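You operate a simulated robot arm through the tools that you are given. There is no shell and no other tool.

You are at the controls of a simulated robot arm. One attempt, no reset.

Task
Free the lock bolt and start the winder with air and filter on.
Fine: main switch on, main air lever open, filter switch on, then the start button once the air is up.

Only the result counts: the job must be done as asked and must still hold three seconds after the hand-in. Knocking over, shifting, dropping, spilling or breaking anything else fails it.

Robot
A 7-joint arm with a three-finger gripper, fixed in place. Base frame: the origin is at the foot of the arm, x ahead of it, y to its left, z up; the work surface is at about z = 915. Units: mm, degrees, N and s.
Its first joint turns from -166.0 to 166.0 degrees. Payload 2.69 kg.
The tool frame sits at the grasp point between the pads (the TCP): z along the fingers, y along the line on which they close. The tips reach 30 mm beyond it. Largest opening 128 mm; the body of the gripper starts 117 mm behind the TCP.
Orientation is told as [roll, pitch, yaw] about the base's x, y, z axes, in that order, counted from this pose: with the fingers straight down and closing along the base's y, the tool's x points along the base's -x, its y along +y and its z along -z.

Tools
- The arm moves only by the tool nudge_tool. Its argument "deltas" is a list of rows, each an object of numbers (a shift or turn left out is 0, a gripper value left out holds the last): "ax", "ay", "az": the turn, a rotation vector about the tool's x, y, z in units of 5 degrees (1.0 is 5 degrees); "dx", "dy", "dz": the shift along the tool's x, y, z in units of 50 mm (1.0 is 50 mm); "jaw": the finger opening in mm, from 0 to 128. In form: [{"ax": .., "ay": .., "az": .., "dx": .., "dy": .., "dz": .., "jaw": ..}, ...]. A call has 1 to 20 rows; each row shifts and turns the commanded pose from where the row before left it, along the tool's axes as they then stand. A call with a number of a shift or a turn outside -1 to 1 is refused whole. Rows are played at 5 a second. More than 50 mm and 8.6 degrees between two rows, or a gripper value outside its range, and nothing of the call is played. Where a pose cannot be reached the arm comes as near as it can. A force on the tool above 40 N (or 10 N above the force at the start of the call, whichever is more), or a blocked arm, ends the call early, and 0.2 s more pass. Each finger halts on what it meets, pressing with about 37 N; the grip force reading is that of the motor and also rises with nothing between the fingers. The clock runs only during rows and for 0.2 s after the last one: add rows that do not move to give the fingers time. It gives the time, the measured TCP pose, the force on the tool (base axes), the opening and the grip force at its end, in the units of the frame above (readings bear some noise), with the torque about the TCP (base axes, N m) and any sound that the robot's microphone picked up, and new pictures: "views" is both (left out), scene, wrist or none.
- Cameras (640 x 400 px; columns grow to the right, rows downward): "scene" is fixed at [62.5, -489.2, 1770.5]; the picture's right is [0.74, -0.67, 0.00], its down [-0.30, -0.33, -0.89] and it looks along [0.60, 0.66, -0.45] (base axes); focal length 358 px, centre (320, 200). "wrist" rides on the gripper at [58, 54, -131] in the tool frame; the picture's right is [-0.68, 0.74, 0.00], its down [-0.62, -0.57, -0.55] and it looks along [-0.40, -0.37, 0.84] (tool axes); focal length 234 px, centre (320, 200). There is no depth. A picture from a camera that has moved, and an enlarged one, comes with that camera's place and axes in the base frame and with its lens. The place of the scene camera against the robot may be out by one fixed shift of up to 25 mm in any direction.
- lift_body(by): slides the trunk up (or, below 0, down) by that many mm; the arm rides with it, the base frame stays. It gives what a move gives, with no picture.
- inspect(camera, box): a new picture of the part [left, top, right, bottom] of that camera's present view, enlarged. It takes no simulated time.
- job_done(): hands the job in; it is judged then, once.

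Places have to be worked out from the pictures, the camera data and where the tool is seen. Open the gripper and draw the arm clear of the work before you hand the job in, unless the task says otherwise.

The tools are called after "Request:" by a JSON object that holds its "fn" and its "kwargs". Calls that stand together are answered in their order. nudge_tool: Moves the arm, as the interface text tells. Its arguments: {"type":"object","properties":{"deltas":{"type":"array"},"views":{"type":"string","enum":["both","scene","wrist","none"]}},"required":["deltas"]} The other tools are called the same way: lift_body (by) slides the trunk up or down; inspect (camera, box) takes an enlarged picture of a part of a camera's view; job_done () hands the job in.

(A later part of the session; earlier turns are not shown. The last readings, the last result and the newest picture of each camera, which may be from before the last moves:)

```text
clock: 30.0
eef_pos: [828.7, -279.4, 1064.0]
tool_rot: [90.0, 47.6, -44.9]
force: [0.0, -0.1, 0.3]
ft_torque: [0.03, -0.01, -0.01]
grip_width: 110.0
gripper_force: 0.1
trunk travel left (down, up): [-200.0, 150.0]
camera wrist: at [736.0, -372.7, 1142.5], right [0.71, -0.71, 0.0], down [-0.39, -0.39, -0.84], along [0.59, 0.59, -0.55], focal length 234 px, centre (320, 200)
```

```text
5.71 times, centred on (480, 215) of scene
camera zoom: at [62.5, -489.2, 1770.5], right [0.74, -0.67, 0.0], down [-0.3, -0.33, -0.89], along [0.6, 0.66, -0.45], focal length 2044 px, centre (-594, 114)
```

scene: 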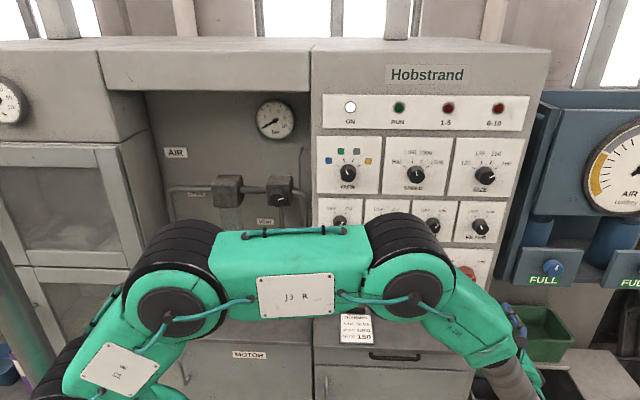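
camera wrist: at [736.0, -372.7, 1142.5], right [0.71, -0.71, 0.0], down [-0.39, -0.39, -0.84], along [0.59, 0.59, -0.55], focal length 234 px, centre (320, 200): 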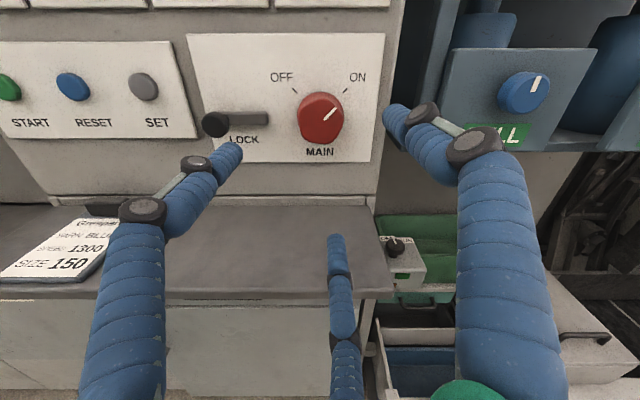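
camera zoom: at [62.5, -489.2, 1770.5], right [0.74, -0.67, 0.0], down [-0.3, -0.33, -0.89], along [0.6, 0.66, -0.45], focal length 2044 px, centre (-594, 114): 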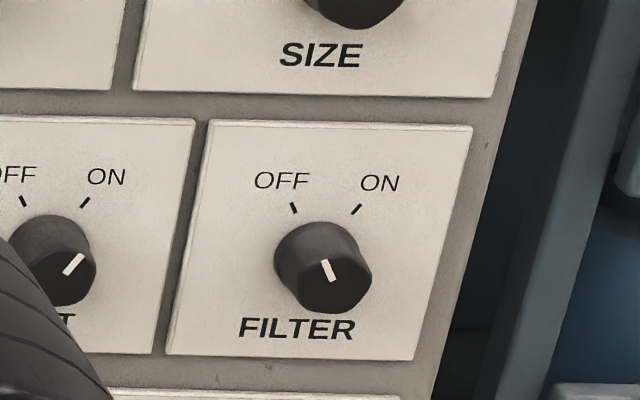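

That box is an unrelated OFF/RUN drive box, so I'll stay away from it; FILTER on the panel is the one at OFF. Next is the air lever: I'll rise, then travel left in front of the panel with fingers closed.

Request:
{"fn": "nudge_tool", "kwargs": {"deltas": [{"dx": 0.665, "dy": 0.607, "jaw": 0}, {"dx": 0.665, "dy": 0.607}, {"dx": 0.665, "dy": 0.607}, {"dx": 0.607, "dy": -0.665}, {"dx": 0.607, "dy": -0.665}, {"dx": 0.607, "dy": -0.665}, {"dx": 0.607, "dy": -0.665}, {"dx": 0.607, "dy": -0.665}, {"dx": 0.607, "dy": -0.665}, {"dx": 0.607, "dy": -0.665}, {"dx": 0.607, "dy": -0.665}, {"dx": 0.607, "dy": -0.665}, {}], "views": "both"}}

```text
clock: 32.8
eef_pos: [540.3, 8.1, 1198.0]
tool_rot: [90.1, 47.6, -45.0]
force: [-0.3, 0.2, -0.3]
ft_torque: [-0.01, 0.01, -0.07]
grip_width: 2.0
gripper_force: 31.3
trunk travel left (down, up): [-200.0, 150.0]
camera wrist: at [448.4, -84.9, 1277.4], right [0.71, -0.71, 0.0], down [-0.39, -0.39, -0.84], along [0.59, 0.59, -0.55], focal length 234 px, centre (320, 200)
```

scene: 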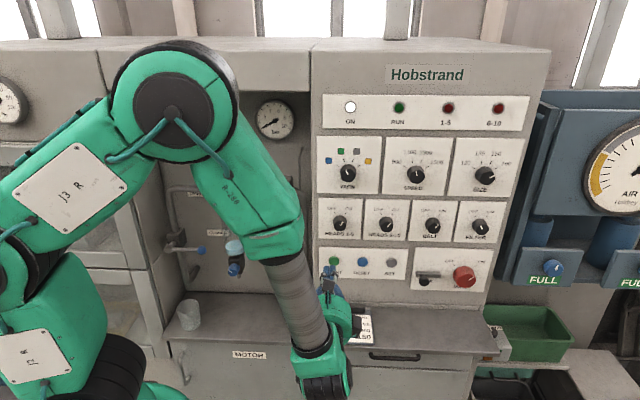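
wrist: 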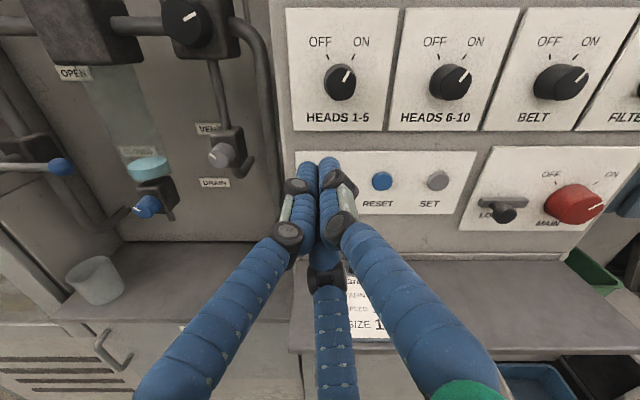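

The bay comes into view at left: air lever with blue ball, OPEN label above, CLOSED by the bowl. I'll continue left 270 mm for a closer look.

Request:
{"fn": "nudge_tool", "kwargs": {"deltas": [{"dx": 0.607, "dy": -0.665}, {"dx": 0.607, "dy": -0.665}, {"dx": 0.607, "dy": -0.665}, {"dx": 0.607, "dy": -0.665}, {"dx": 0.607, "dy": -0.665}, {"dx": 0.607, "dy": -0.665}, {}], "views": "both"}}

Request:
{"fn": "inspect", "kwargs": {"camera": "wrist", "box": [80, 20, 400, 220]}}

```text
clock: 34.4
eef_pos: [353.0, 197.9, 1197.1]
tool_rot: [90.0, 47.6, -44.9]
force: [0.9, 0.2, -0.1]
ft_torque: [-0.04, 0.0, -0.05]
grip_width: 2.2
gripper_force: 31.4
trunk travel left (down, up): [-200.0, 150.0]
camera wrist: at [259.0, 106.1, 1276.2], right [0.71, -0.71, 0.0], down [-0.39, -0.39, -0.84], along [0.59, 0.59, -0.55], focal length 234 px, centre (320, 200)
```

scene: 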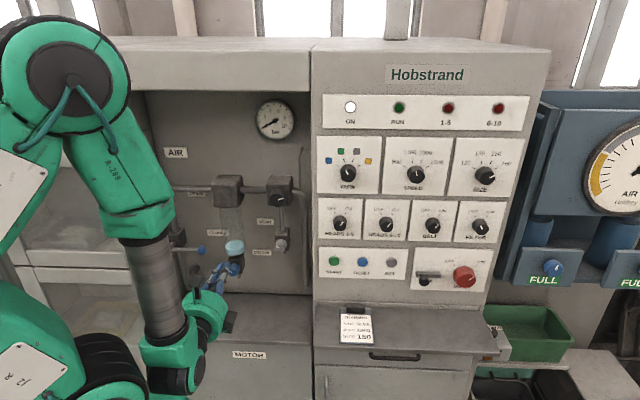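
wrist: 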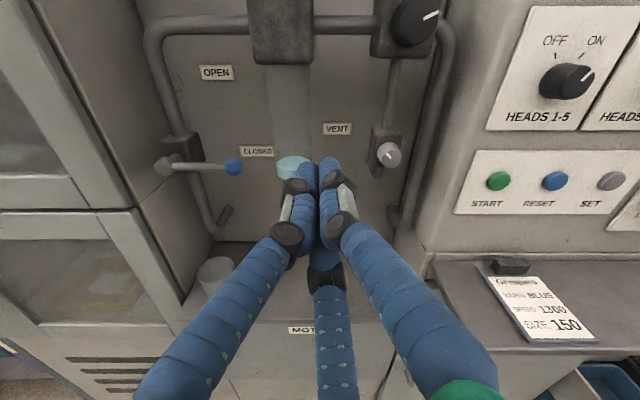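

```text
2.00 times, centred on (240, 120) of wrist
camera zoom: at [259.0, 106.1, 1276.2], right [0.71, -0.71, 0.0], down [-0.39, -0.39, -0.84], along [0.59, 0.59, -0.55], focal length 468 px, centre (480, 360)
```

zoom: 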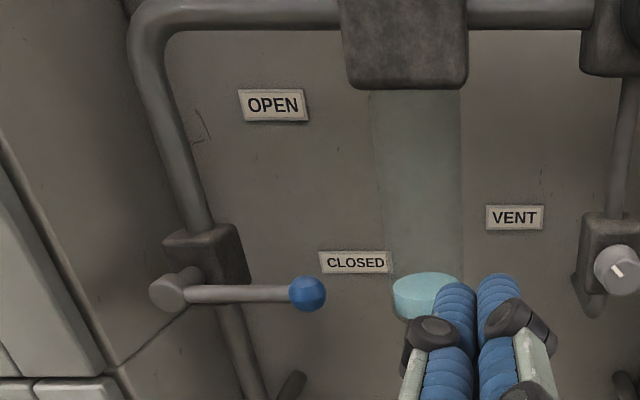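

Now I can place the lever: ball at about U=-25, depth 587, height 1125, pivot about 104 mm to its left at the same height. I'll go to a point in front of and below the rod, about 75 mm from the pivot, keeping well clear of the cup on the shelf.

Request:
{"fn": "nudge_tool", "kwargs": {"deltas": [{"dx": 0.153, "dy": -0.909, "dz": 0.25}, {"dx": 0.153, "dy": -0.909, "dz": 0.25}, {"dx": 0.153, "dy": -0.909, "dz": 0.25}, {"dx": 0.153, "dy": -0.909, "dz": 0.25}, {}], "views": "both"}}

Request:
{"fn": "inspect", "kwargs": {"camera": "wrist", "box": [180, 60, 420, 210]}}

```text
clock: 35.6
eef_pos: [335.5, 265.3, 1119.7]
tool_rot: [92.5, 47.2, -42.7]
force: [0.7, 1.2, 0.0]
ft_torque: [0.05, -0.01, 0.01]
grip_width: 2.0
gripper_force: 31.3
out of reach, approached as far as the arm can: row 2, 3, 4
trunk travel left (down, up): [-200.0, 150.0]
camera wrist: at [240.9, 171.2, 1195.9], right [0.71, -0.7, 0.01], down [-0.36, -0.38, -0.85], along [0.6, 0.61, -0.52], focal length 234 px, centre (320, 200)
```

scene: 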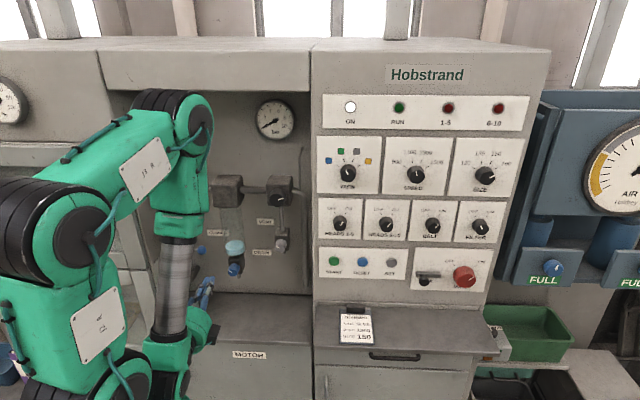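
wrist: 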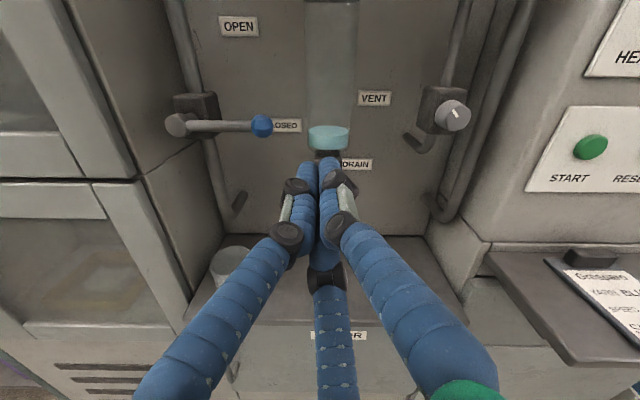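

```text
2.67 times, centred on (300, 135) of wrist
camera zoom: at [240.9, 171.2, 1195.9], right [0.71, -0.7, 0.01], down [-0.36, -0.38, -0.85], along [0.6, 0.61, -0.52], focal length 624 px, centre (373, 373)
```

zoom: 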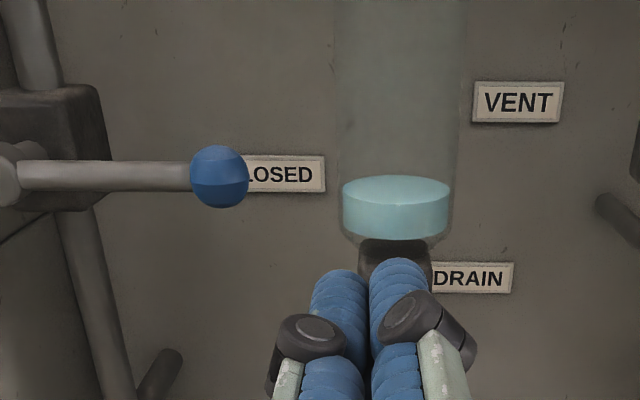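

The arm can't fold close enough with the tool straight in (wrist too near the base). I'll undo the unreachable part and yaw the hand about 40° to the left instead, so the wrist stays farther from the base while the fingertips reach into the bay from the right front.

Request:
{"fn": "nudge_tool", "kwargs": {"deltas": [{"dx": -0.153, "dy": 0.909, "dz": -0.25}, {"dx": -0.153, "dy": 0.909, "dz": -0.25}, {"dx": -0.153, "dy": 0.909, "dz": -0.25}, {}], "views": "none"}}

```text
clock: 36.6
eef_pos: [381.6, 151.6, 1183.0]
tool_rot: [89.9, 47.7, -45.0]
force: [-0.8, -1.0, 0.2]
ft_torque: [0.01, 0.02, 0.06]
grip_width: 2.6
gripper_force: 31.6
trunk travel left (down, up): [-200.0, 150.0]
```

The tool is back on a reachable pose, pointing straight in. Now I'll yaw it 40° to the left about the vertical.

Request:
{"fn": "nudge_tool", "kwargs": {"deltas": [{"ax": 0.74, "ay": 0.67}, {"ax": 0.74, "ay": 0.67}, {"ax": 0.74, "ay": 0.67}, {"ax": 0.74, "ay": 0.67}, {"ax": 0.74, "ay": 0.67}, {"ax": 0.74, "ay": 0.67}, {"ax": 0.74, "ay": 0.67}, {"ax": 0.74, "ay": 0.67}, {}], "views": "both"}}

```text
clock: 38.6
eef_pos: [383.5, 150.7, 1184.0]
tool_rot: [89.7, 47.5, -5.2]
force: [0.5, -0.2, 0.3]
ft_torque: [-0.01, 0.0, 0.01]
grip_width: 2.3
gripper_force: 31.5
trunk travel left (down, up): [-200.0, 150.0]
camera wrist: at [371.3, 20.8, 1263.6], right [1.0, -0.09, 0.0], down [-0.05, -0.55, -0.83], along [0.07, 0.83, -0.55], focal length 234 px, centre (320, 200)
```

scene: 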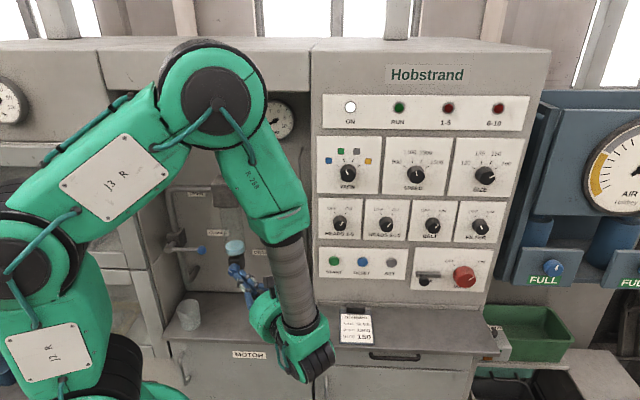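
wrist: 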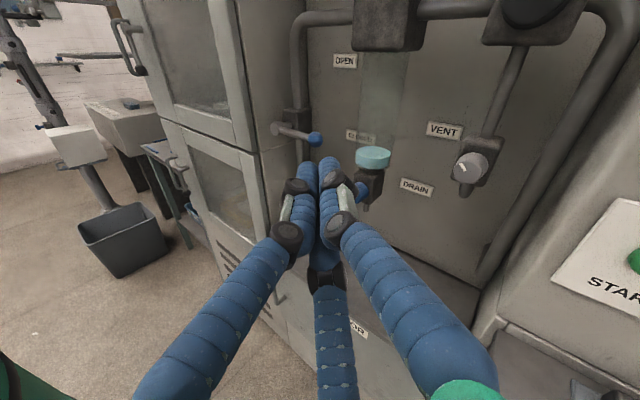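

From this yawed view the lever ball is confirmed at about (396,431,1126) and the pivot at about (322,503,1127). I'll lower and advance to a staging point in front of and below the rod.

Request:
{"fn": "nudge_tool", "kwargs": {"deltas": [{"dx": -0.164, "dy": -0.354, "dz": 0.623}, {"dx": -0.164, "dy": -0.354, "dz": 0.623}, {"dx": -0.164, "dy": -0.354, "dz": 0.623}, {"dx": -0.164, "dy": -0.354, "dz": 0.623}, {"dx": -0.164, "dy": -0.354, "dz": 0.623}, {}], "views": "both"}}

Request:
{"fn": "inspect", "kwargs": {"camera": "wrist", "box": [200, 60, 440, 210]}}

```text
clock: 40.0
eef_pos: [358.8, 310.3, 1094.8]
tool_rot: [89.6, 47.7, -5.2]
force: [0.5, 0.6, 0.1]
ft_torque: [0.01, 0.0, -0.02]
grip_width: 2.2
gripper_force: 31.0
trunk travel left (down, up): [-200.0, 150.0]
camera wrist: at [345.9, 179.4, 1173.8], right [1.0, -0.09, 0.0], down [-0.05, -0.55, -0.83], along [0.07, 0.83, -0.55], focal length 234 px, centre (320, 200)
```

scene: 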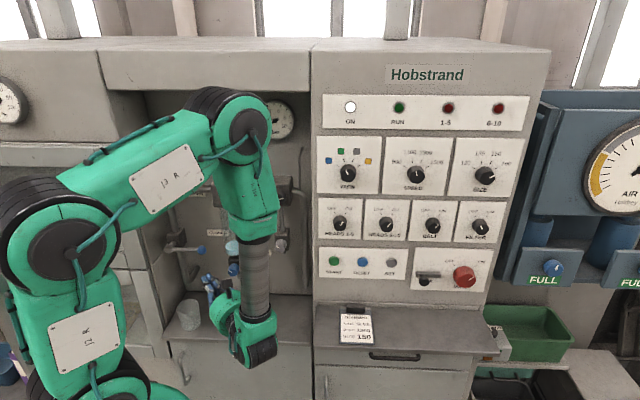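
wrist: 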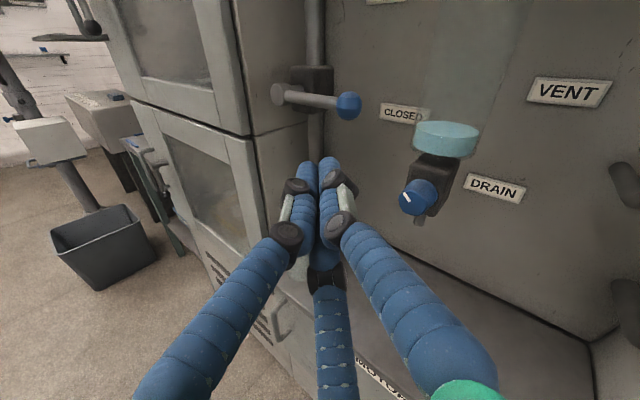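

```text
2.67 times, centred on (320, 135) of wrist
camera zoom: at [345.9, 179.4, 1173.8], right [1.0, -0.09, 0.0], down [-0.05, -0.55, -0.83], along [0.07, 0.83, -0.55], focal length 624 px, centre (320, 373)
```

zoom: 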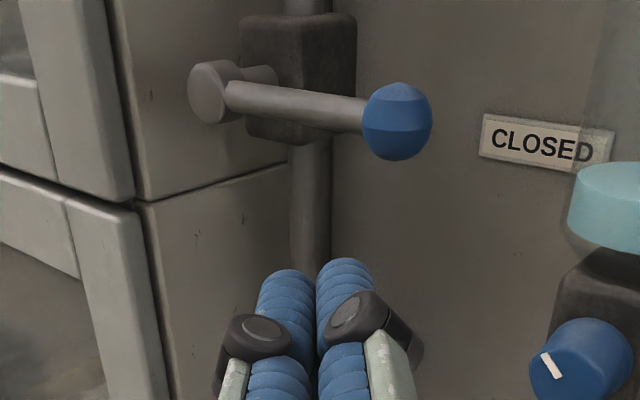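

Lever rod is at height about 1124; the tips are aimed just beneath it, about 70 mm from the pivot. I'll slide in 130 mm along the tool axis, slightly lower.

Request:
{"fn": "nudge_tool", "kwargs": {"deltas": [{"dx": -0.02, "dy": -0.018, "dz": 0.867}, {"dx": -0.02, "dy": -0.018, "dz": 0.867}, {"dx": -0.02, "dy": -0.018, "dz": 0.867}, {}], "views": "both"}}

Request:
{"fn": "inspect", "kwargs": {"camera": "wrist", "box": [200, 60, 440, 210]}}

```text
clock: 41.0
eef_pos: [370.0, 438.9, 1087.9]
tool_rot: [89.6, 47.6, -5.3]
force: [1.0, 0.0, 1.0]
ft_torque: [0.04, -0.02, -0.02]
grip_width: 2.2
gripper_force: 31.5
trunk travel left (down, up): [-200.0, 150.0]
camera wrist: at [357.8, 309.7, 1168.5], right [1.0, -0.09, 0.0], down [-0.05, -0.55, -0.83], along [0.07, 0.83, -0.55], focal length 234 px, centre (320, 200)
```

scene: 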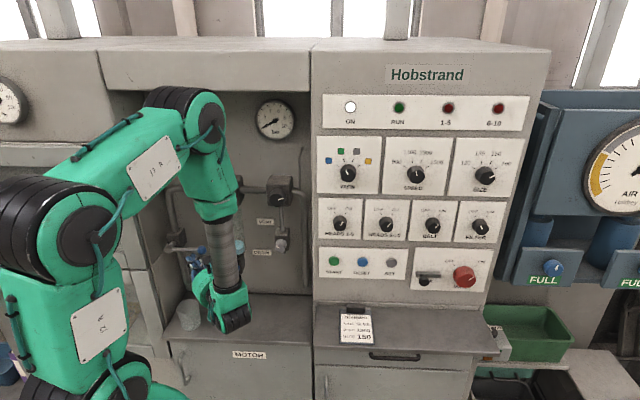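
wrist: 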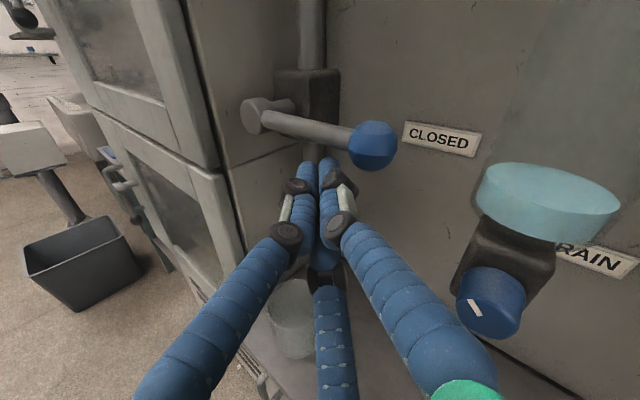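

```text
2.67 times, centred on (320, 135) of wrist
camera zoom: at [357.8, 309.7, 1168.5], right [1.0, -0.09, 0.0], down [-0.05, -0.55, -0.83], along [0.07, 0.83, -0.55], focal length 624 px, centre (320, 373)
```

zoom: 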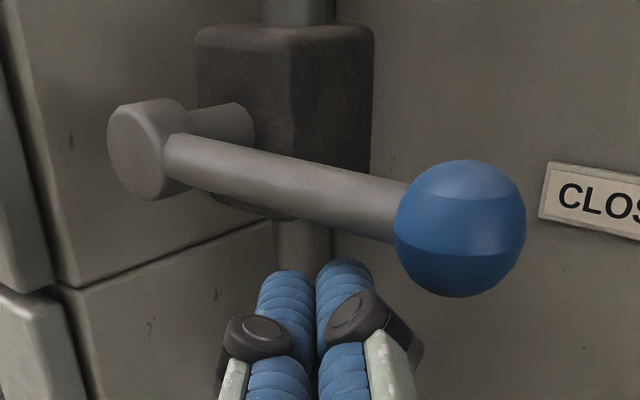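

The tips sit under the rod between hub and ball (rod at 1123, tips at about 1088). I'll start lifting along an arc about the pivot, first to about 30°.

Request:
{"fn": "nudge_tool", "kwargs": {"deltas": [{"dx": 0.206, "dy": 0.189}, {"dx": 0.12, "dy": 0.142, "dz": -0.02}, {"dx": 0.12, "dy": 0.142, "dz": -0.02}, {"dx": 0.147, "dy": 0.116, "dz": 0.012}, {"dx": 0.147, "dy": 0.116, "dz": 0.012}, {}], "views": "both"}}

Request:
{"fn": "inspect", "kwargs": {"camera": "wrist", "box": [200, 60, 440, 210]}}

```text
clock: 42.4
eef_pos: [369.2, 437.7, 1140.5]
tool_rot: [89.8, 47.6, -5.3]
force: [0.4, 0.0, 0.6]
ft_torque: [-0.03, 0.01, 0.0]
grip_width: 2.2
gripper_force: 31.4
trunk travel left (down, up): [-200.0, 150.0]
camera wrist: at [357.5, 308.0, 1220.5], right [1.0, -0.09, 0.0], down [-0.05, -0.55, -0.83], along [0.07, 0.83, -0.55], focal length 234 px, centre (320, 200)
```

scene: 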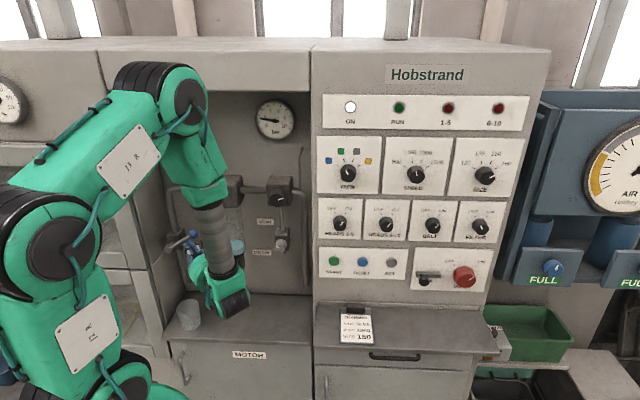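
wrist: 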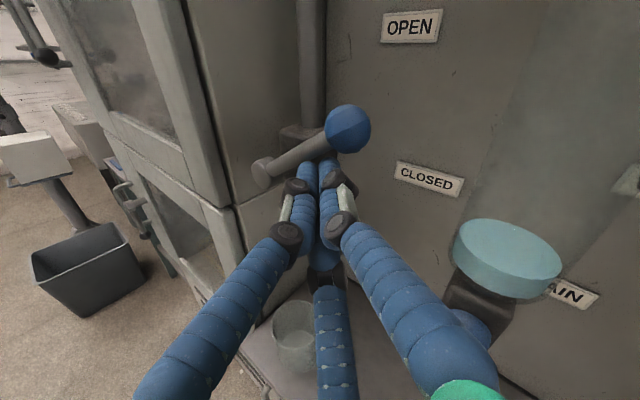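

```text
2.67 times, centred on (320, 135) of wrist
camera zoom: at [357.5, 308.0, 1220.5], right [1.0, -0.09, 0.0], down [-0.05, -0.55, -0.83], along [0.07, 0.83, -0.55], focal length 624 px, centre (320, 373)
```

zoom: 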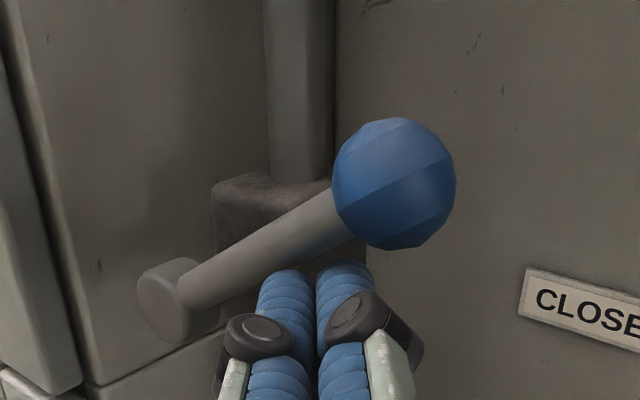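

The lever rises smoothly with almost no force and the gauge needle has begun to move. I'll continue the arc to vertical.

Request:
{"fn": "nudge_tool", "kwargs": {"deltas": [{"dx": 0.165, "dy": 0.082, "dz": 0.043}, {"dx": 0.165, "dy": 0.082, "dz": 0.043}, {"dx": 0.169, "dy": 0.042, "dz": 0.07}, {"dx": 0.169, "dy": 0.042, "dz": 0.07}, {"dx": 0.163, "dy": -0.001, "dz": 0.093}, {"dx": 0.163, "dy": -0.001, "dz": 0.093}, {}], "views": "both"}}

Request:
{"fn": "inspect", "kwargs": {"camera": "wrist", "box": [200, 60, 440, 210]}}

```text
clock: 44.0
eef_pos: [350.1, 461.6, 1185.4]
tool_rot: [89.7, 47.5, -5.2]
force: [0.8, 0.0, -0.1]
ft_torque: [-0.02, -0.02, 0.0]
grip_width: 1.8
gripper_force: 30.8
trunk travel left (down, up): [-200.0, 150.0]
camera wrist: at [336.9, 330.7, 1265.3], right [1.0, -0.09, 0.0], down [-0.05, -0.55, -0.83], along [0.07, 0.83, -0.55], focal length 234 px, centre (320, 200)
```

scene: 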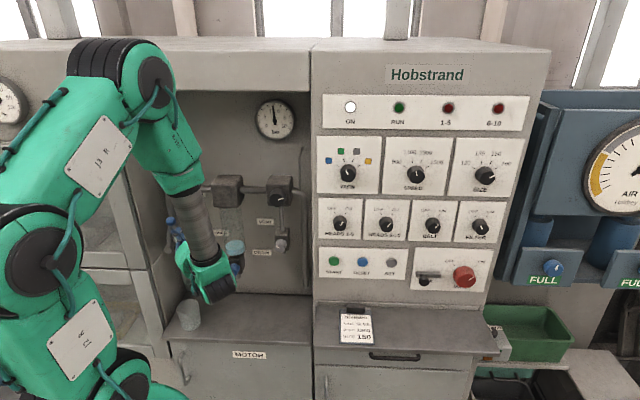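
wrist: 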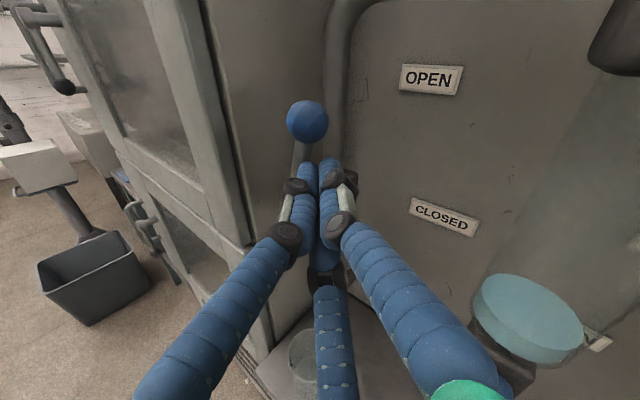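

```text
2.67 times, centred on (320, 135) of wrist
camera zoom: at [336.9, 330.7, 1265.3], right [1.0, -0.09, 0.0], down [-0.05, -0.55, -0.83], along [0.07, 0.83, -0.55], focal length 624 px, centre (320, 373)
```

zoom: 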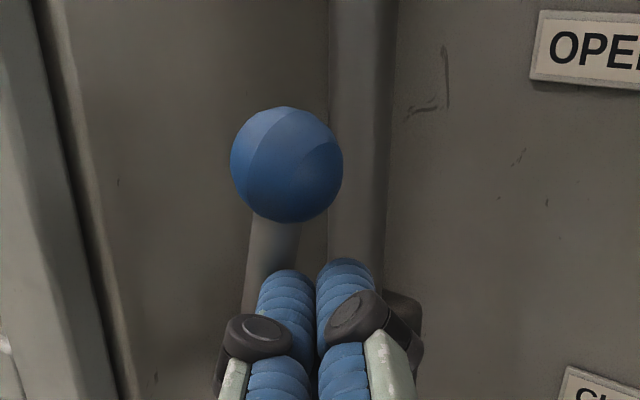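

The lever is near vertical and the gauge points up at around 5–6 bar. I'll give the last 10–15° push toward the OPEN stop.

Request:
{"fn": "nudge_tool", "kwargs": {"deltas": [{"dx": 0.147, "dy": -0.045, "dz": 0.11}, {"dx": 0.147, "dy": -0.045, "dz": 0.11}, {}], "views": "both"}}

Request:
{"fn": "inspect", "kwargs": {"camera": "wrist", "box": [200, 60, 440, 210]}}

Request:
{"fn": "inspect", "kwargs": {"camera": "scene", "box": [140, 80, 320, 290]}}

```text
clock: 44.8
eef_pos: [336.5, 473.2, 1193.5]
tool_rot: [89.7, 47.6, -5.3]
force: [-1.2, 0.0, -1.2]
ft_torque: [-0.01, 0.0, -0.01]
grip_width: 2.2
gripper_force: 31.2
trunk travel left (down, up): [-200.0, 150.0]
camera wrist: at [324.7, 343.5, 1272.4], right [1.0, -0.09, 0.0], down [-0.05, -0.55, -0.83], along [0.07, 0.83, -0.55], focal length 234 px, centre (320, 200)
```

scene: 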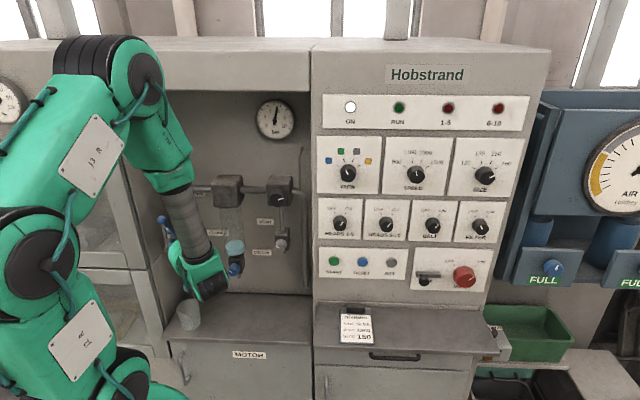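
wrist: 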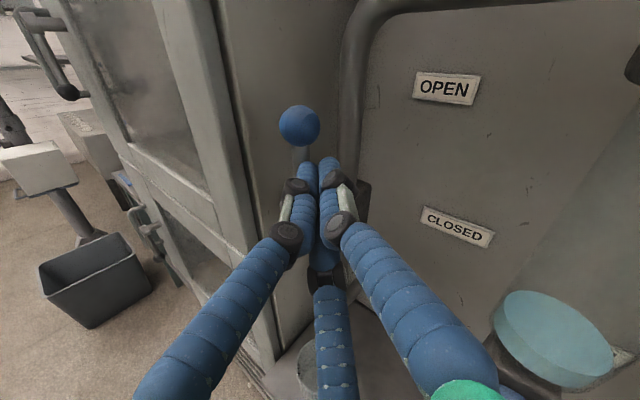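

```text
2.67 times, centred on (320, 135) of wrist
camera zoom: at [324.7, 343.5, 1272.4], right [1.0, -0.09, 0.0], down [-0.05, -0.55, -0.83], along [0.07, 0.83, -0.55], focal length 624 px, centre (320, 373)
```

zoom: 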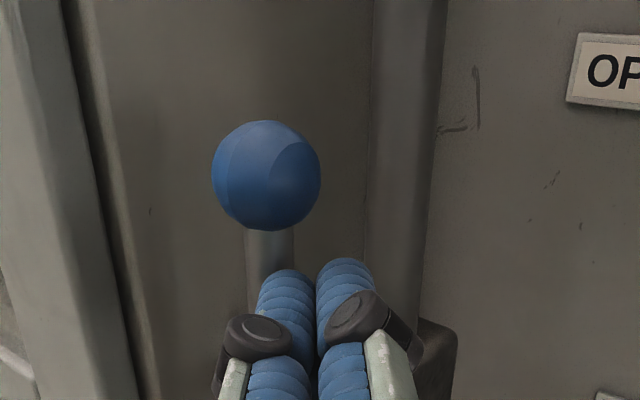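

```text
1.90 times, centred on (230, 185) of scene
camera zoom: at [62.5, -489.2, 1770.5], right [0.74, -0.67, 0.0], down [-0.3, -0.33, -0.89], along [0.6, 0.66, -0.45], focal length 682 px, centre (491, 229)
```

zoom: 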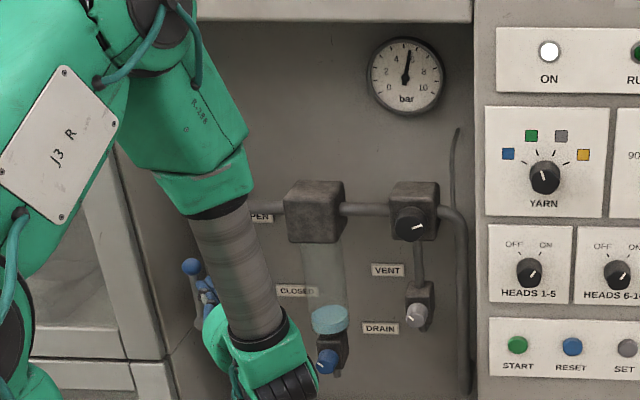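

The lever looks vertical (ball directly above the pivot within about 1°) and the gauge reads a bit over 5 bar. I'll nudge 6 mm more to feel whether it is on its stop.

Request:
{"fn": "nudge_tool", "kwargs": {"deltas": [{"dx": 0.031, "dy": -0.034, "dz": 0.039}, {"dx": 0.031, "dy": -0.034, "dz": 0.039}, {}], "views": "wrist"}}

Request:
{"fn": "inspect", "kwargs": {"camera": "wrist", "box": [200, 60, 440, 210]}}

Request:
{"fn": "inspect", "kwargs": {"camera": "scene", "box": [240, 90, 310, 150]}}

```text
clock: 45.6
eef_pos: [333.1, 474.1, 1193.4]
tool_rot: [89.6, 47.7, -5.3]
force: [7.9, -28.4, -1.3]
ft_torque: [0.07, 0.03, 0.05]
grip_width: 2.3
gripper_force: 31.2
trunk travel left (down, up): [-200.0, 150.0]
camera wrist: at [320.8, 345.1, 1272.3], right [1.0, -0.09, 0.0], down [-0.05, -0.55, -0.83], along [0.07, 0.83, -0.55], focal length 234 px, centre (320, 200)
```

wrist: 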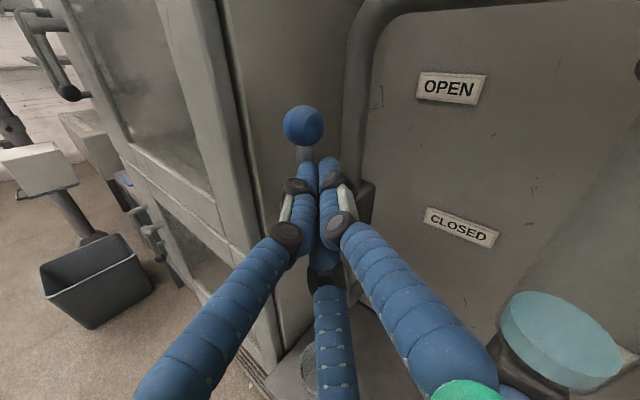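

```text
2.67 times, centred on (320, 135) of wrist
camera zoom: at [320.8, 345.1, 1272.3], right [1.0, -0.09, 0.0], down [-0.05, -0.55, -0.83], along [0.07, 0.83, -0.55], focal length 624 px, centre (320, 373)
```

zoom: 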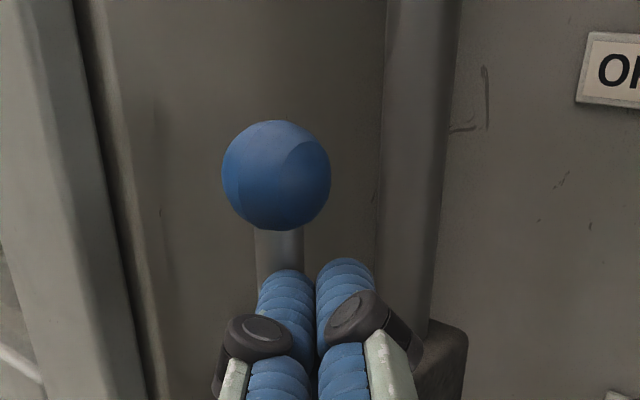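

```text
6.67 times, centred on (275, 120) of scene
camera zoom: at [62.5, -489.2, 1770.5], right [0.74, -0.67, 0.0], down [-0.3, -0.33, -0.89], along [0.6, 0.66, -0.45], focal length 2385 px, centre (620, 733)
```

zoom: 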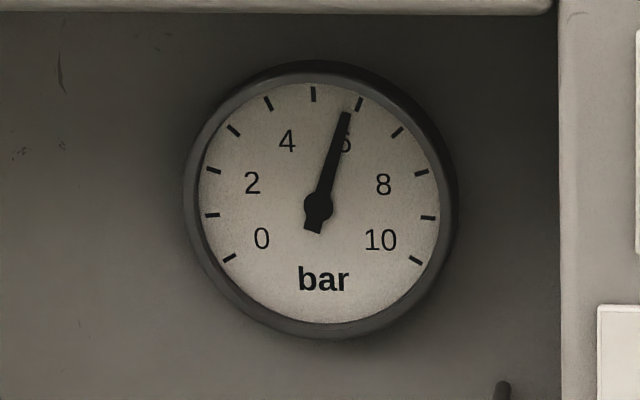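

Reaction rose to about 29 N, so the lever is at its stop; the gauge shows about 6 bar. I'll ease off to the right and withdraw along the tool axis, then check that it stays open.

Request:
{"fn": "nudge_tool", "kwargs": {"deltas": [{"dx": -0.155, "dy": 0.17, "dz": -0.193}, {"dx": -0.155, "dy": 0.17, "dz": -0.193}, {"dz": -0.8}, {"dz": -0.9}, {"dz": -0.9}, {"dz": -0.9}, {}], "views": "both"}}

Request:
{"fn": "inspect", "kwargs": {"camera": "scene", "box": [240, 90, 310, 150]}}

```text
clock: 47.2
eef_pos: [338.0, 281.3, 1191.9]
tool_rot: [89.7, 47.6, -5.1]
force: [0.4, -0.4, 0.3]
ft_torque: [0.01, -0.01, 0.02]
grip_width: 2.3
gripper_force: 31.6
trunk travel left (down, up): [-200.0, 150.0]
camera wrist: at [326.4, 151.1, 1272.7], right [1.0, -0.09, 0.0], down [-0.05, -0.55, -0.83], along [0.07, 0.83, -0.55], focal length 234 px, centre (320, 200)
```

scene: 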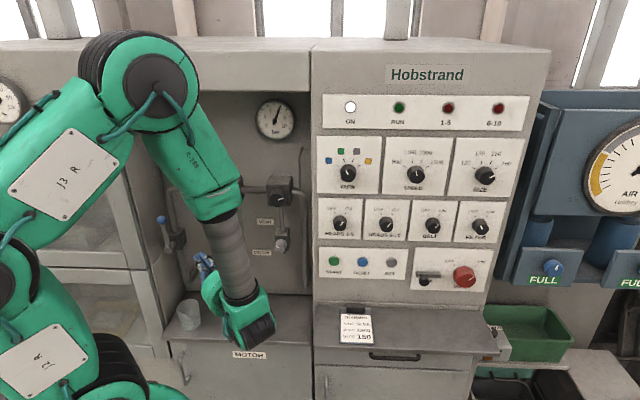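
wrist: 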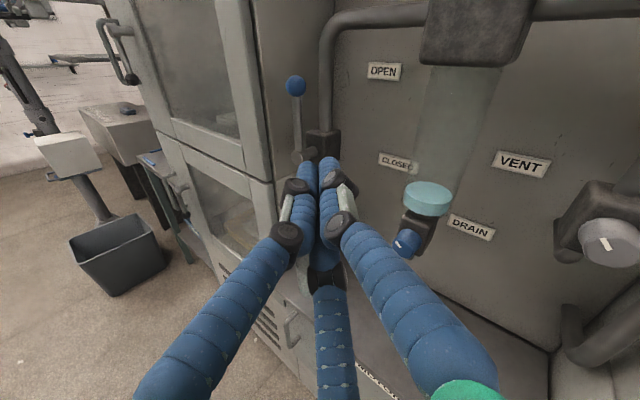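

```text
6.67 times, centred on (275, 120) of scene
camera zoom: at [62.5, -489.2, 1770.5], right [0.74, -0.67, 0.0], down [-0.3, -0.33, -0.89], along [0.6, 0.66, -0.45], focal length 2385 px, centre (620, 733)
```

zoom: 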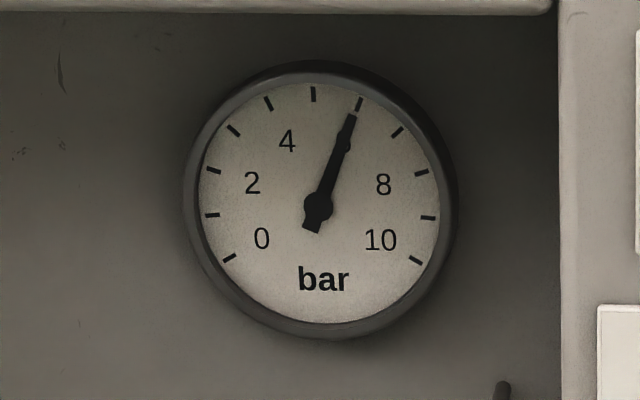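

Air is up at 6 bar and the lever holds vertical. Now I'll travel right, away from the bay, and turn the tool back to face the panel squarely for the FILTER switch.

Request:
{"fn": "nudge_tool", "kwargs": {"deltas": [{"dx": -0.466, "dy": 0.508, "dz": -0.579}, {"dx": -0.466, "dy": 0.508, "dz": -0.579}, {"dx": -0.466, "dy": 0.508, "dz": -0.579}, {"dx": -0.466, "dy": 0.508, "dz": -0.579}, {"dx": -0.466, "dy": 0.508, "dz": -0.579}, {"ax": -0.74, "ay": -0.67}, {"ax": -0.74, "ay": -0.67}, {"ax": -0.74, "ay": -0.67}, {"ax": -0.74, "ay": -0.67}, {"ax": -0.74, "ay": -0.67}, {"ax": -0.74, "ay": -0.67}, {"ax": -0.74, "ay": -0.67}, {"ax": -0.74, "ay": -0.67}, {}], "views": "wrist"}}

```text
clock: 50.2
eef_pos: [496.4, 123.0, 1194.0]
tool_rot: [90.0, 47.5, -45.0]
force: [-0.3, -0.3, -0.5]
ft_torque: [0.02, 0.03, -0.06]
grip_width: 2.2
gripper_force: 31.5
trunk travel left (down, up): [-200.0, 150.0]
camera wrist: at [403.2, 29.9, 1273.0], right [0.71, -0.71, 0.0], down [-0.39, -0.39, -0.84], along [0.59, 0.59, -0.55], focal length 234 px, centre (320, 200)
```

wrist: 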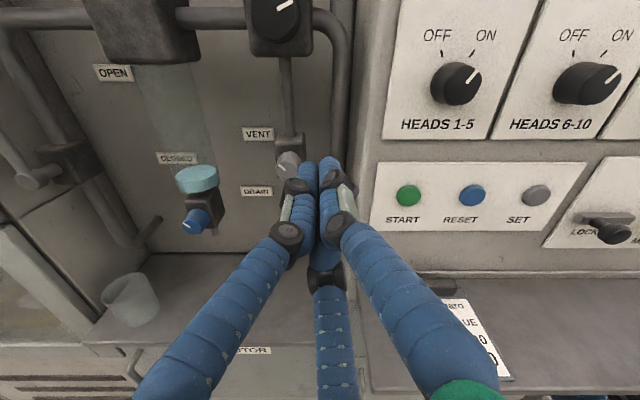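

Facing the panel squarely again at U=264. I'll travel right to U≈796 and up to height 1240, in front of the FILTER switch.

Request:
{"fn": "nudge_tool", "kwargs": {"deltas": [{"dx": -0.543, "dy": 0.706, "dz": -0.03}, {"dx": -0.543, "dy": 0.706, "dz": -0.03}, {"dx": -0.543, "dy": 0.706, "dz": -0.03}, {"dx": -0.543, "dy": 0.706, "dz": -0.03}, {"dx": -0.543, "dy": 0.706, "dz": -0.03}, {"dx": -0.543, "dy": 0.706, "dz": -0.03}, {"dx": -0.543, "dy": 0.706, "dz": -0.03}, {"dx": -0.543, "dy": 0.706, "dz": -0.03}, {"dx": -0.543, "dy": 0.706, "dz": -0.03}, {"dx": -0.543, "dy": 0.706, "dz": -0.03}, {"dx": -0.543, "dy": 0.706, "dz": -0.03}, {"dx": -0.543, "dy": 0.706, "dz": -0.03, "jaw": 90}, {}], "views": "both"}}

Request:
{"fn": "inspect", "kwargs": {"camera": "wrist", "box": [200, 60, 440, 210]}}

```text
clock: 53.0
eef_pos: [860.8, -265.3, 1238.7]
tool_rot: [90.0, 47.5, -45.0]
force: [0.7, 0.1, -0.3]
ft_torque: [0.02, 0.0, 0.05]
grip_width: 90.1
gripper_force: 0.0
trunk travel left (down, up): [-200.0, 150.0]
camera wrist: at [767.8, -359.2, 1318.8], right [0.71, -0.71, 0.0], down [-0.39, -0.39, -0.84], along [0.59, 0.59, -0.55], focal length 234 px, centre (320, 200)
```

scene: 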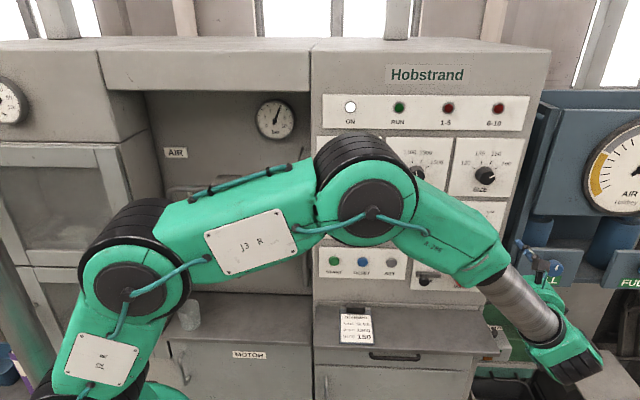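
wrist: 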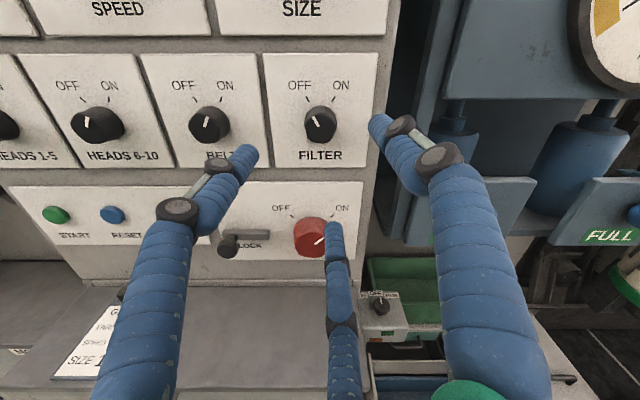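

```text
2.67 times, centred on (320, 135) of wrist
camera zoom: at [767.8, -359.2, 1318.8], right [0.71, -0.71, 0.0], down [-0.39, -0.39, -0.84], along [0.59, 0.59, -0.55], focal length 624 px, centre (320, 373)
```

zoom: 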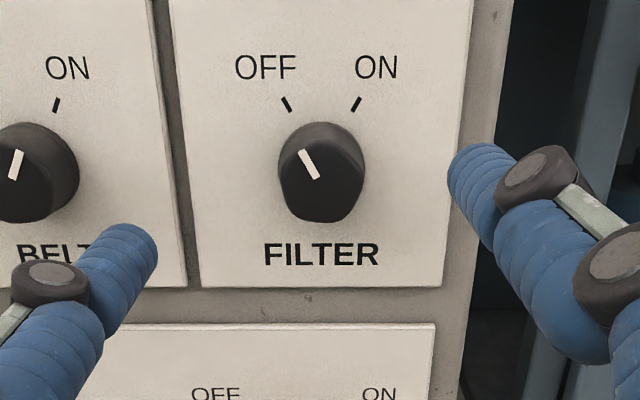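

FILTER's axis is at about U=797, height 1240, matching the tool axis, and its pointer is at OFF (-30°). I'll pre-roll the hand -60° and advance most of the way.

Request:
{"fn": "nudge_tool", "kwargs": {"deltas": [{"az": -1}, {"az": -1}, {"az": -1}, {"az": -1}, {"az": -1}, {"az": -1}, {"az": -1}, {"az": -1}, {"az": -1}, {"az": -1}, {"az": -1}, {"az": -1}, {"dz": 0.8}, {"dz": 0.8}, {"dz": 0.5}, {}], "views": "wrist"}}

Request:
{"fn": "inspect", "kwargs": {"camera": "wrist", "box": [200, 60, 440, 210]}}

```text
clock: 56.4
eef_pos: [937.2, -193.0, 1240.3]
tool_rot: [90.0, -12.5, -45.0]
force: [1.2, 1.1, 0.1]
ft_torque: [0.01, 0.0, -0.02]
grip_width: 89.9
gripper_force: 0.0
trunk travel left (down, up): [-200.0, 150.0]
camera wrist: at [794.2, -237.2, 1280.5], right [0.35, -0.35, 0.87], down [0.12, -0.9, -0.42], along [0.93, 0.26, -0.28], focal length 234 px, centre (320, 200)
```

wrist: 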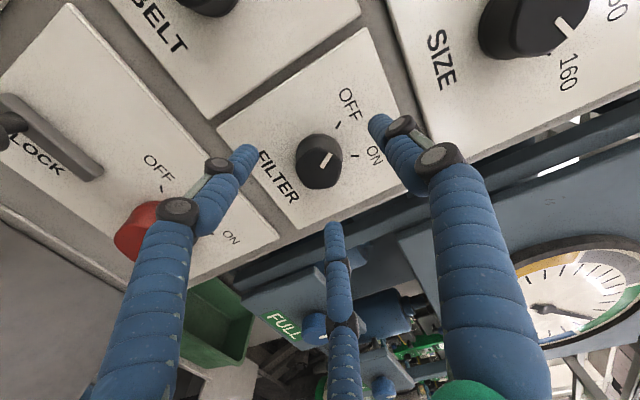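

```text
2.67 times, centred on (320, 135) of wrist
camera zoom: at [794.2, -237.2, 1280.5], right [0.35, -0.35, 0.87], down [0.12, -0.9, -0.42], along [0.93, 0.26, -0.28], focal length 624 px, centre (320, 373)
```

zoom: 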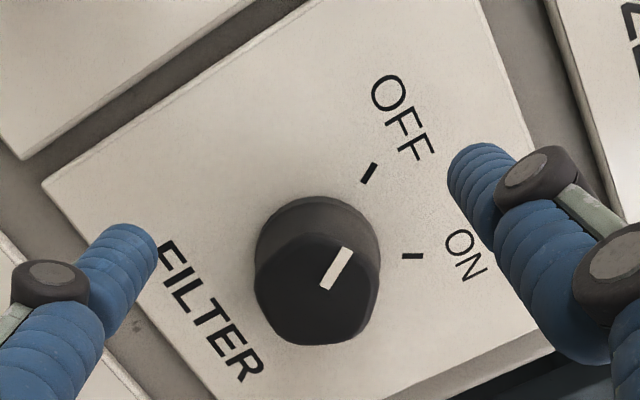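

The tool axis projects right onto the knob's face centre. I'll advance the last 22 mm and close on it.

Request:
{"fn": "nudge_tool", "kwargs": {"deltas": [{"dz": 0.22}, {"dz": 0.2}, {}, {"jaw": 65}, {"jaw": 50}, {"jaw": 38}, {"jaw": 25}, {"jaw": 25}, {}], "views": "wrist"}}

Request:
{"fn": "inspect", "kwargs": {"camera": "wrist", "box": [200, 60, 440, 210]}}

```text
clock: 58.4
eef_pos: [949.9, -178.4, 1241.0]
tool_rot: [89.9, -12.5, -44.9]
force: [-0.7, 0.6, 2.9]
ft_torque: [0.05, -0.04, 0.05]
grip_width: 35.7
gripper_force: 44.9
trunk travel left (down, up): [-200.0, 150.0]
camera wrist: at [808.8, -221.9, 1280.0], right [0.35, -0.35, 0.87], down [0.12, -0.9, -0.42], along [0.93, 0.26, -0.27], focal length 234 px, centre (320, 200)
```

wrist: 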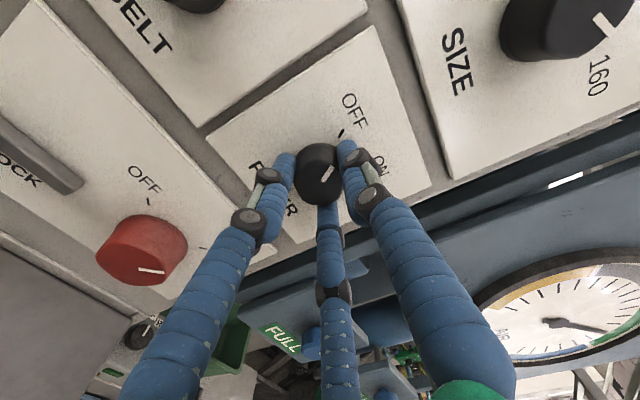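

```text
2.67 times, centred on (320, 135) of wrist
camera zoom: at [808.8, -221.9, 1280.0], right [0.35, -0.35, 0.87], down [0.12, -0.9, -0.42], along [0.93, 0.26, -0.27], focal length 624 px, centre (320, 373)
```

zoom: 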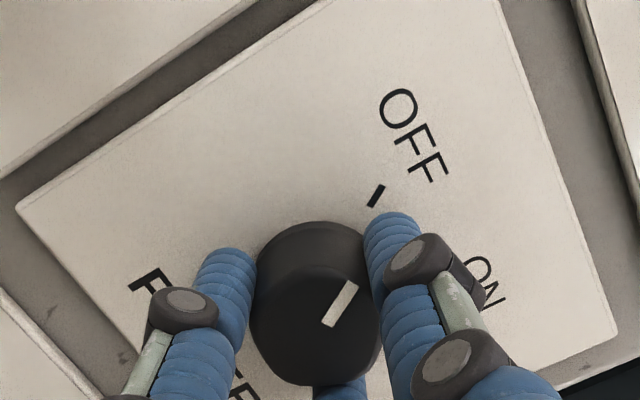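

The grip holds the FILTER knob at 35.7 mm. I'll turn +60° clockwise toward ON.

Request:
{"fn": "nudge_tool", "kwargs": {"deltas": [{"az": 0.7}, {"az": 0.8}, {"az": 1}, {"az": 1}, {"az": 1}, {"az": 1}, {"az": 1}, {"az": 1}, {"az": 1}, {"az": 1}, {"az": 1}, {"az": 0.8}, {"az": 0.7}, {}], "views": "both"}}

Request:
{"fn": "inspect", "kwargs": {"camera": "wrist", "box": [200, 60, 440, 210]}}

```text
clock: 61.4
eef_pos: [951.1, -177.1, 1239.3]
tool_rot: [89.9, 47.4, -44.9]
force: [11.9, 1.1, 17.3]
ft_torque: [0.38, -0.36, -0.13]
grip_width: 36.1
gripper_force: 45.4
trunk travel left (down, up): [-200.0, 150.0]
camera wrist: at [857.4, -270.5, 1319.2], right [0.71, -0.71, 0.0], down [-0.39, -0.39, -0.84], along [0.59, 0.59, -0.55], focal length 234 px, centre (320, 200)
```

scene: 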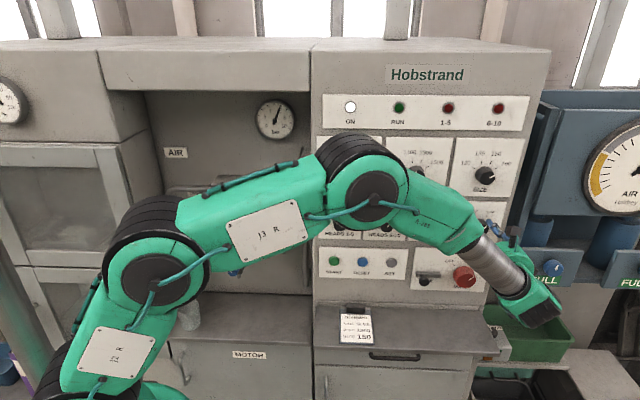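
wrist: 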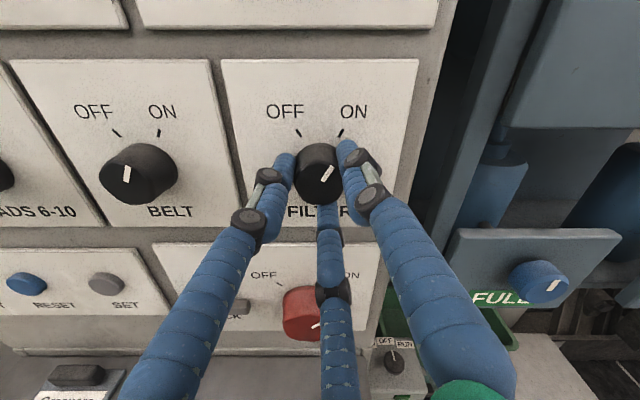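

```text
2.67 times, centred on (320, 135) of wrist
camera zoom: at [857.4, -270.5, 1319.2], right [0.71, -0.71, 0.0], down [-0.39, -0.39, -0.84], along [0.59, 0.59, -0.55], focal length 624 px, centre (320, 373)
```

zoom: 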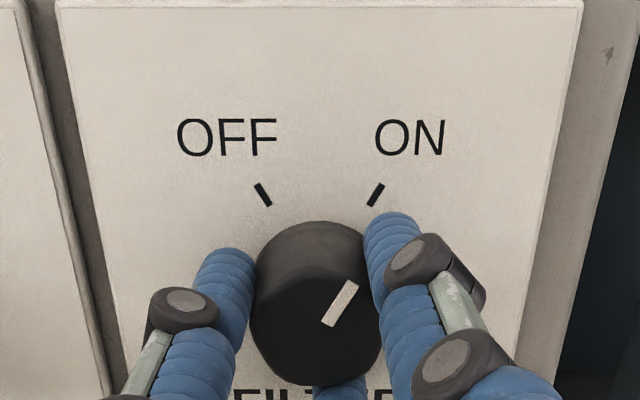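

FILTER now points at ON. I'll open the fingers, back straight off and verify.

Request:
{"fn": "nudge_tool", "kwargs": {"deltas": [{"jaw": 60}, {"jaw": 90}, {"jaw": 90}, {"dz": -0.4}, {"dz": -0.8}, {"dz": -0.9}, {"dz": -0.9}, {}], "views": "both"}}

Request:
{"fn": "inspect", "kwargs": {"camera": "wrist", "box": [180, 40, 480, 240]}}

Request:
{"fn": "inspect", "kwargs": {"camera": "scene", "box": [240, 80, 540, 280]}}

```text
clock: 63.2
eef_pos: [842.9, -283.9, 1237.1]
tool_rot: [90.0, 47.6, -44.9]
force: [-0.9, -0.2, -0.4]
ft_torque: [-0.01, 0.01, 0.04]
grip_width: 90.0
gripper_force: 0.1
trunk travel left (down, up): [-200.0, 150.0]
camera wrist: at [749.9, -376.4, 1316.4], right [0.71, -0.71, 0.0], down [-0.39, -0.39, -0.84], along [0.59, 0.59, -0.55], focal length 234 px, centre (320, 200)
```

scene: 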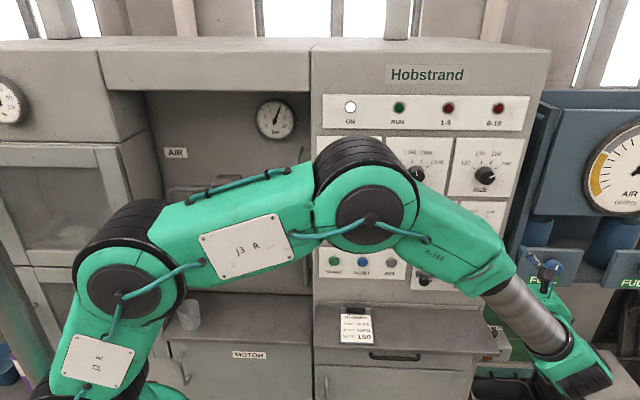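
wrist: 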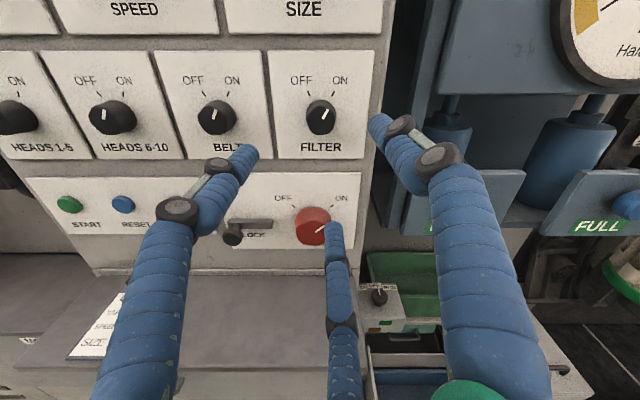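

```text
2.00 times, centred on (330, 140) of wrist
camera zoom: at [749.9, -376.4, 1316.4], right [0.71, -0.71, 0.0], down [-0.39, -0.39, -0.84], along [0.59, 0.59, -0.55], focal length 468 px, centre (300, 320)
```

zoom: 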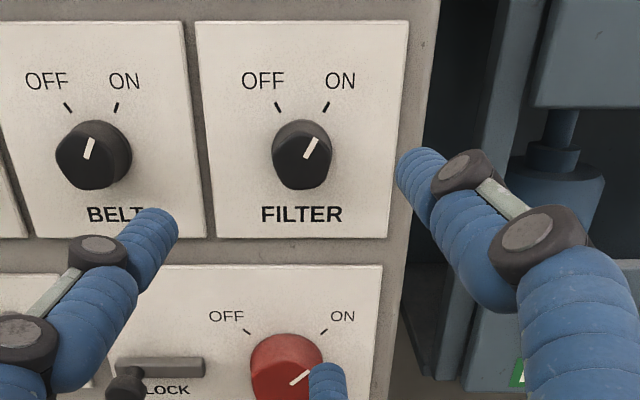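

```text
2.00 times, centred on (390, 180) of scene
camera zoom: at [62.5, -489.2, 1770.5], right [0.74, -0.67, 0.0], down [-0.3, -0.33, -0.89], along [0.6, 0.66, -0.45], focal length 716 px, centre (180, 240)
```

zoom: 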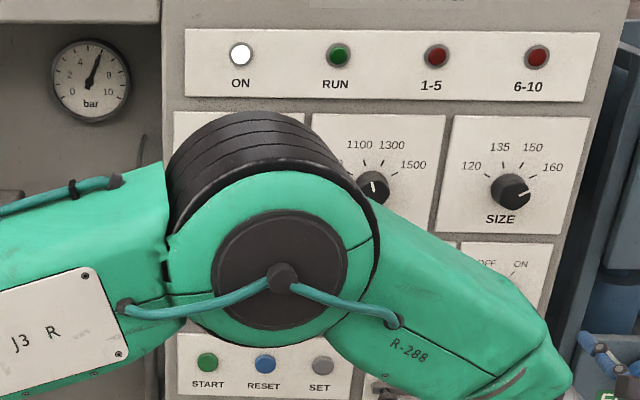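

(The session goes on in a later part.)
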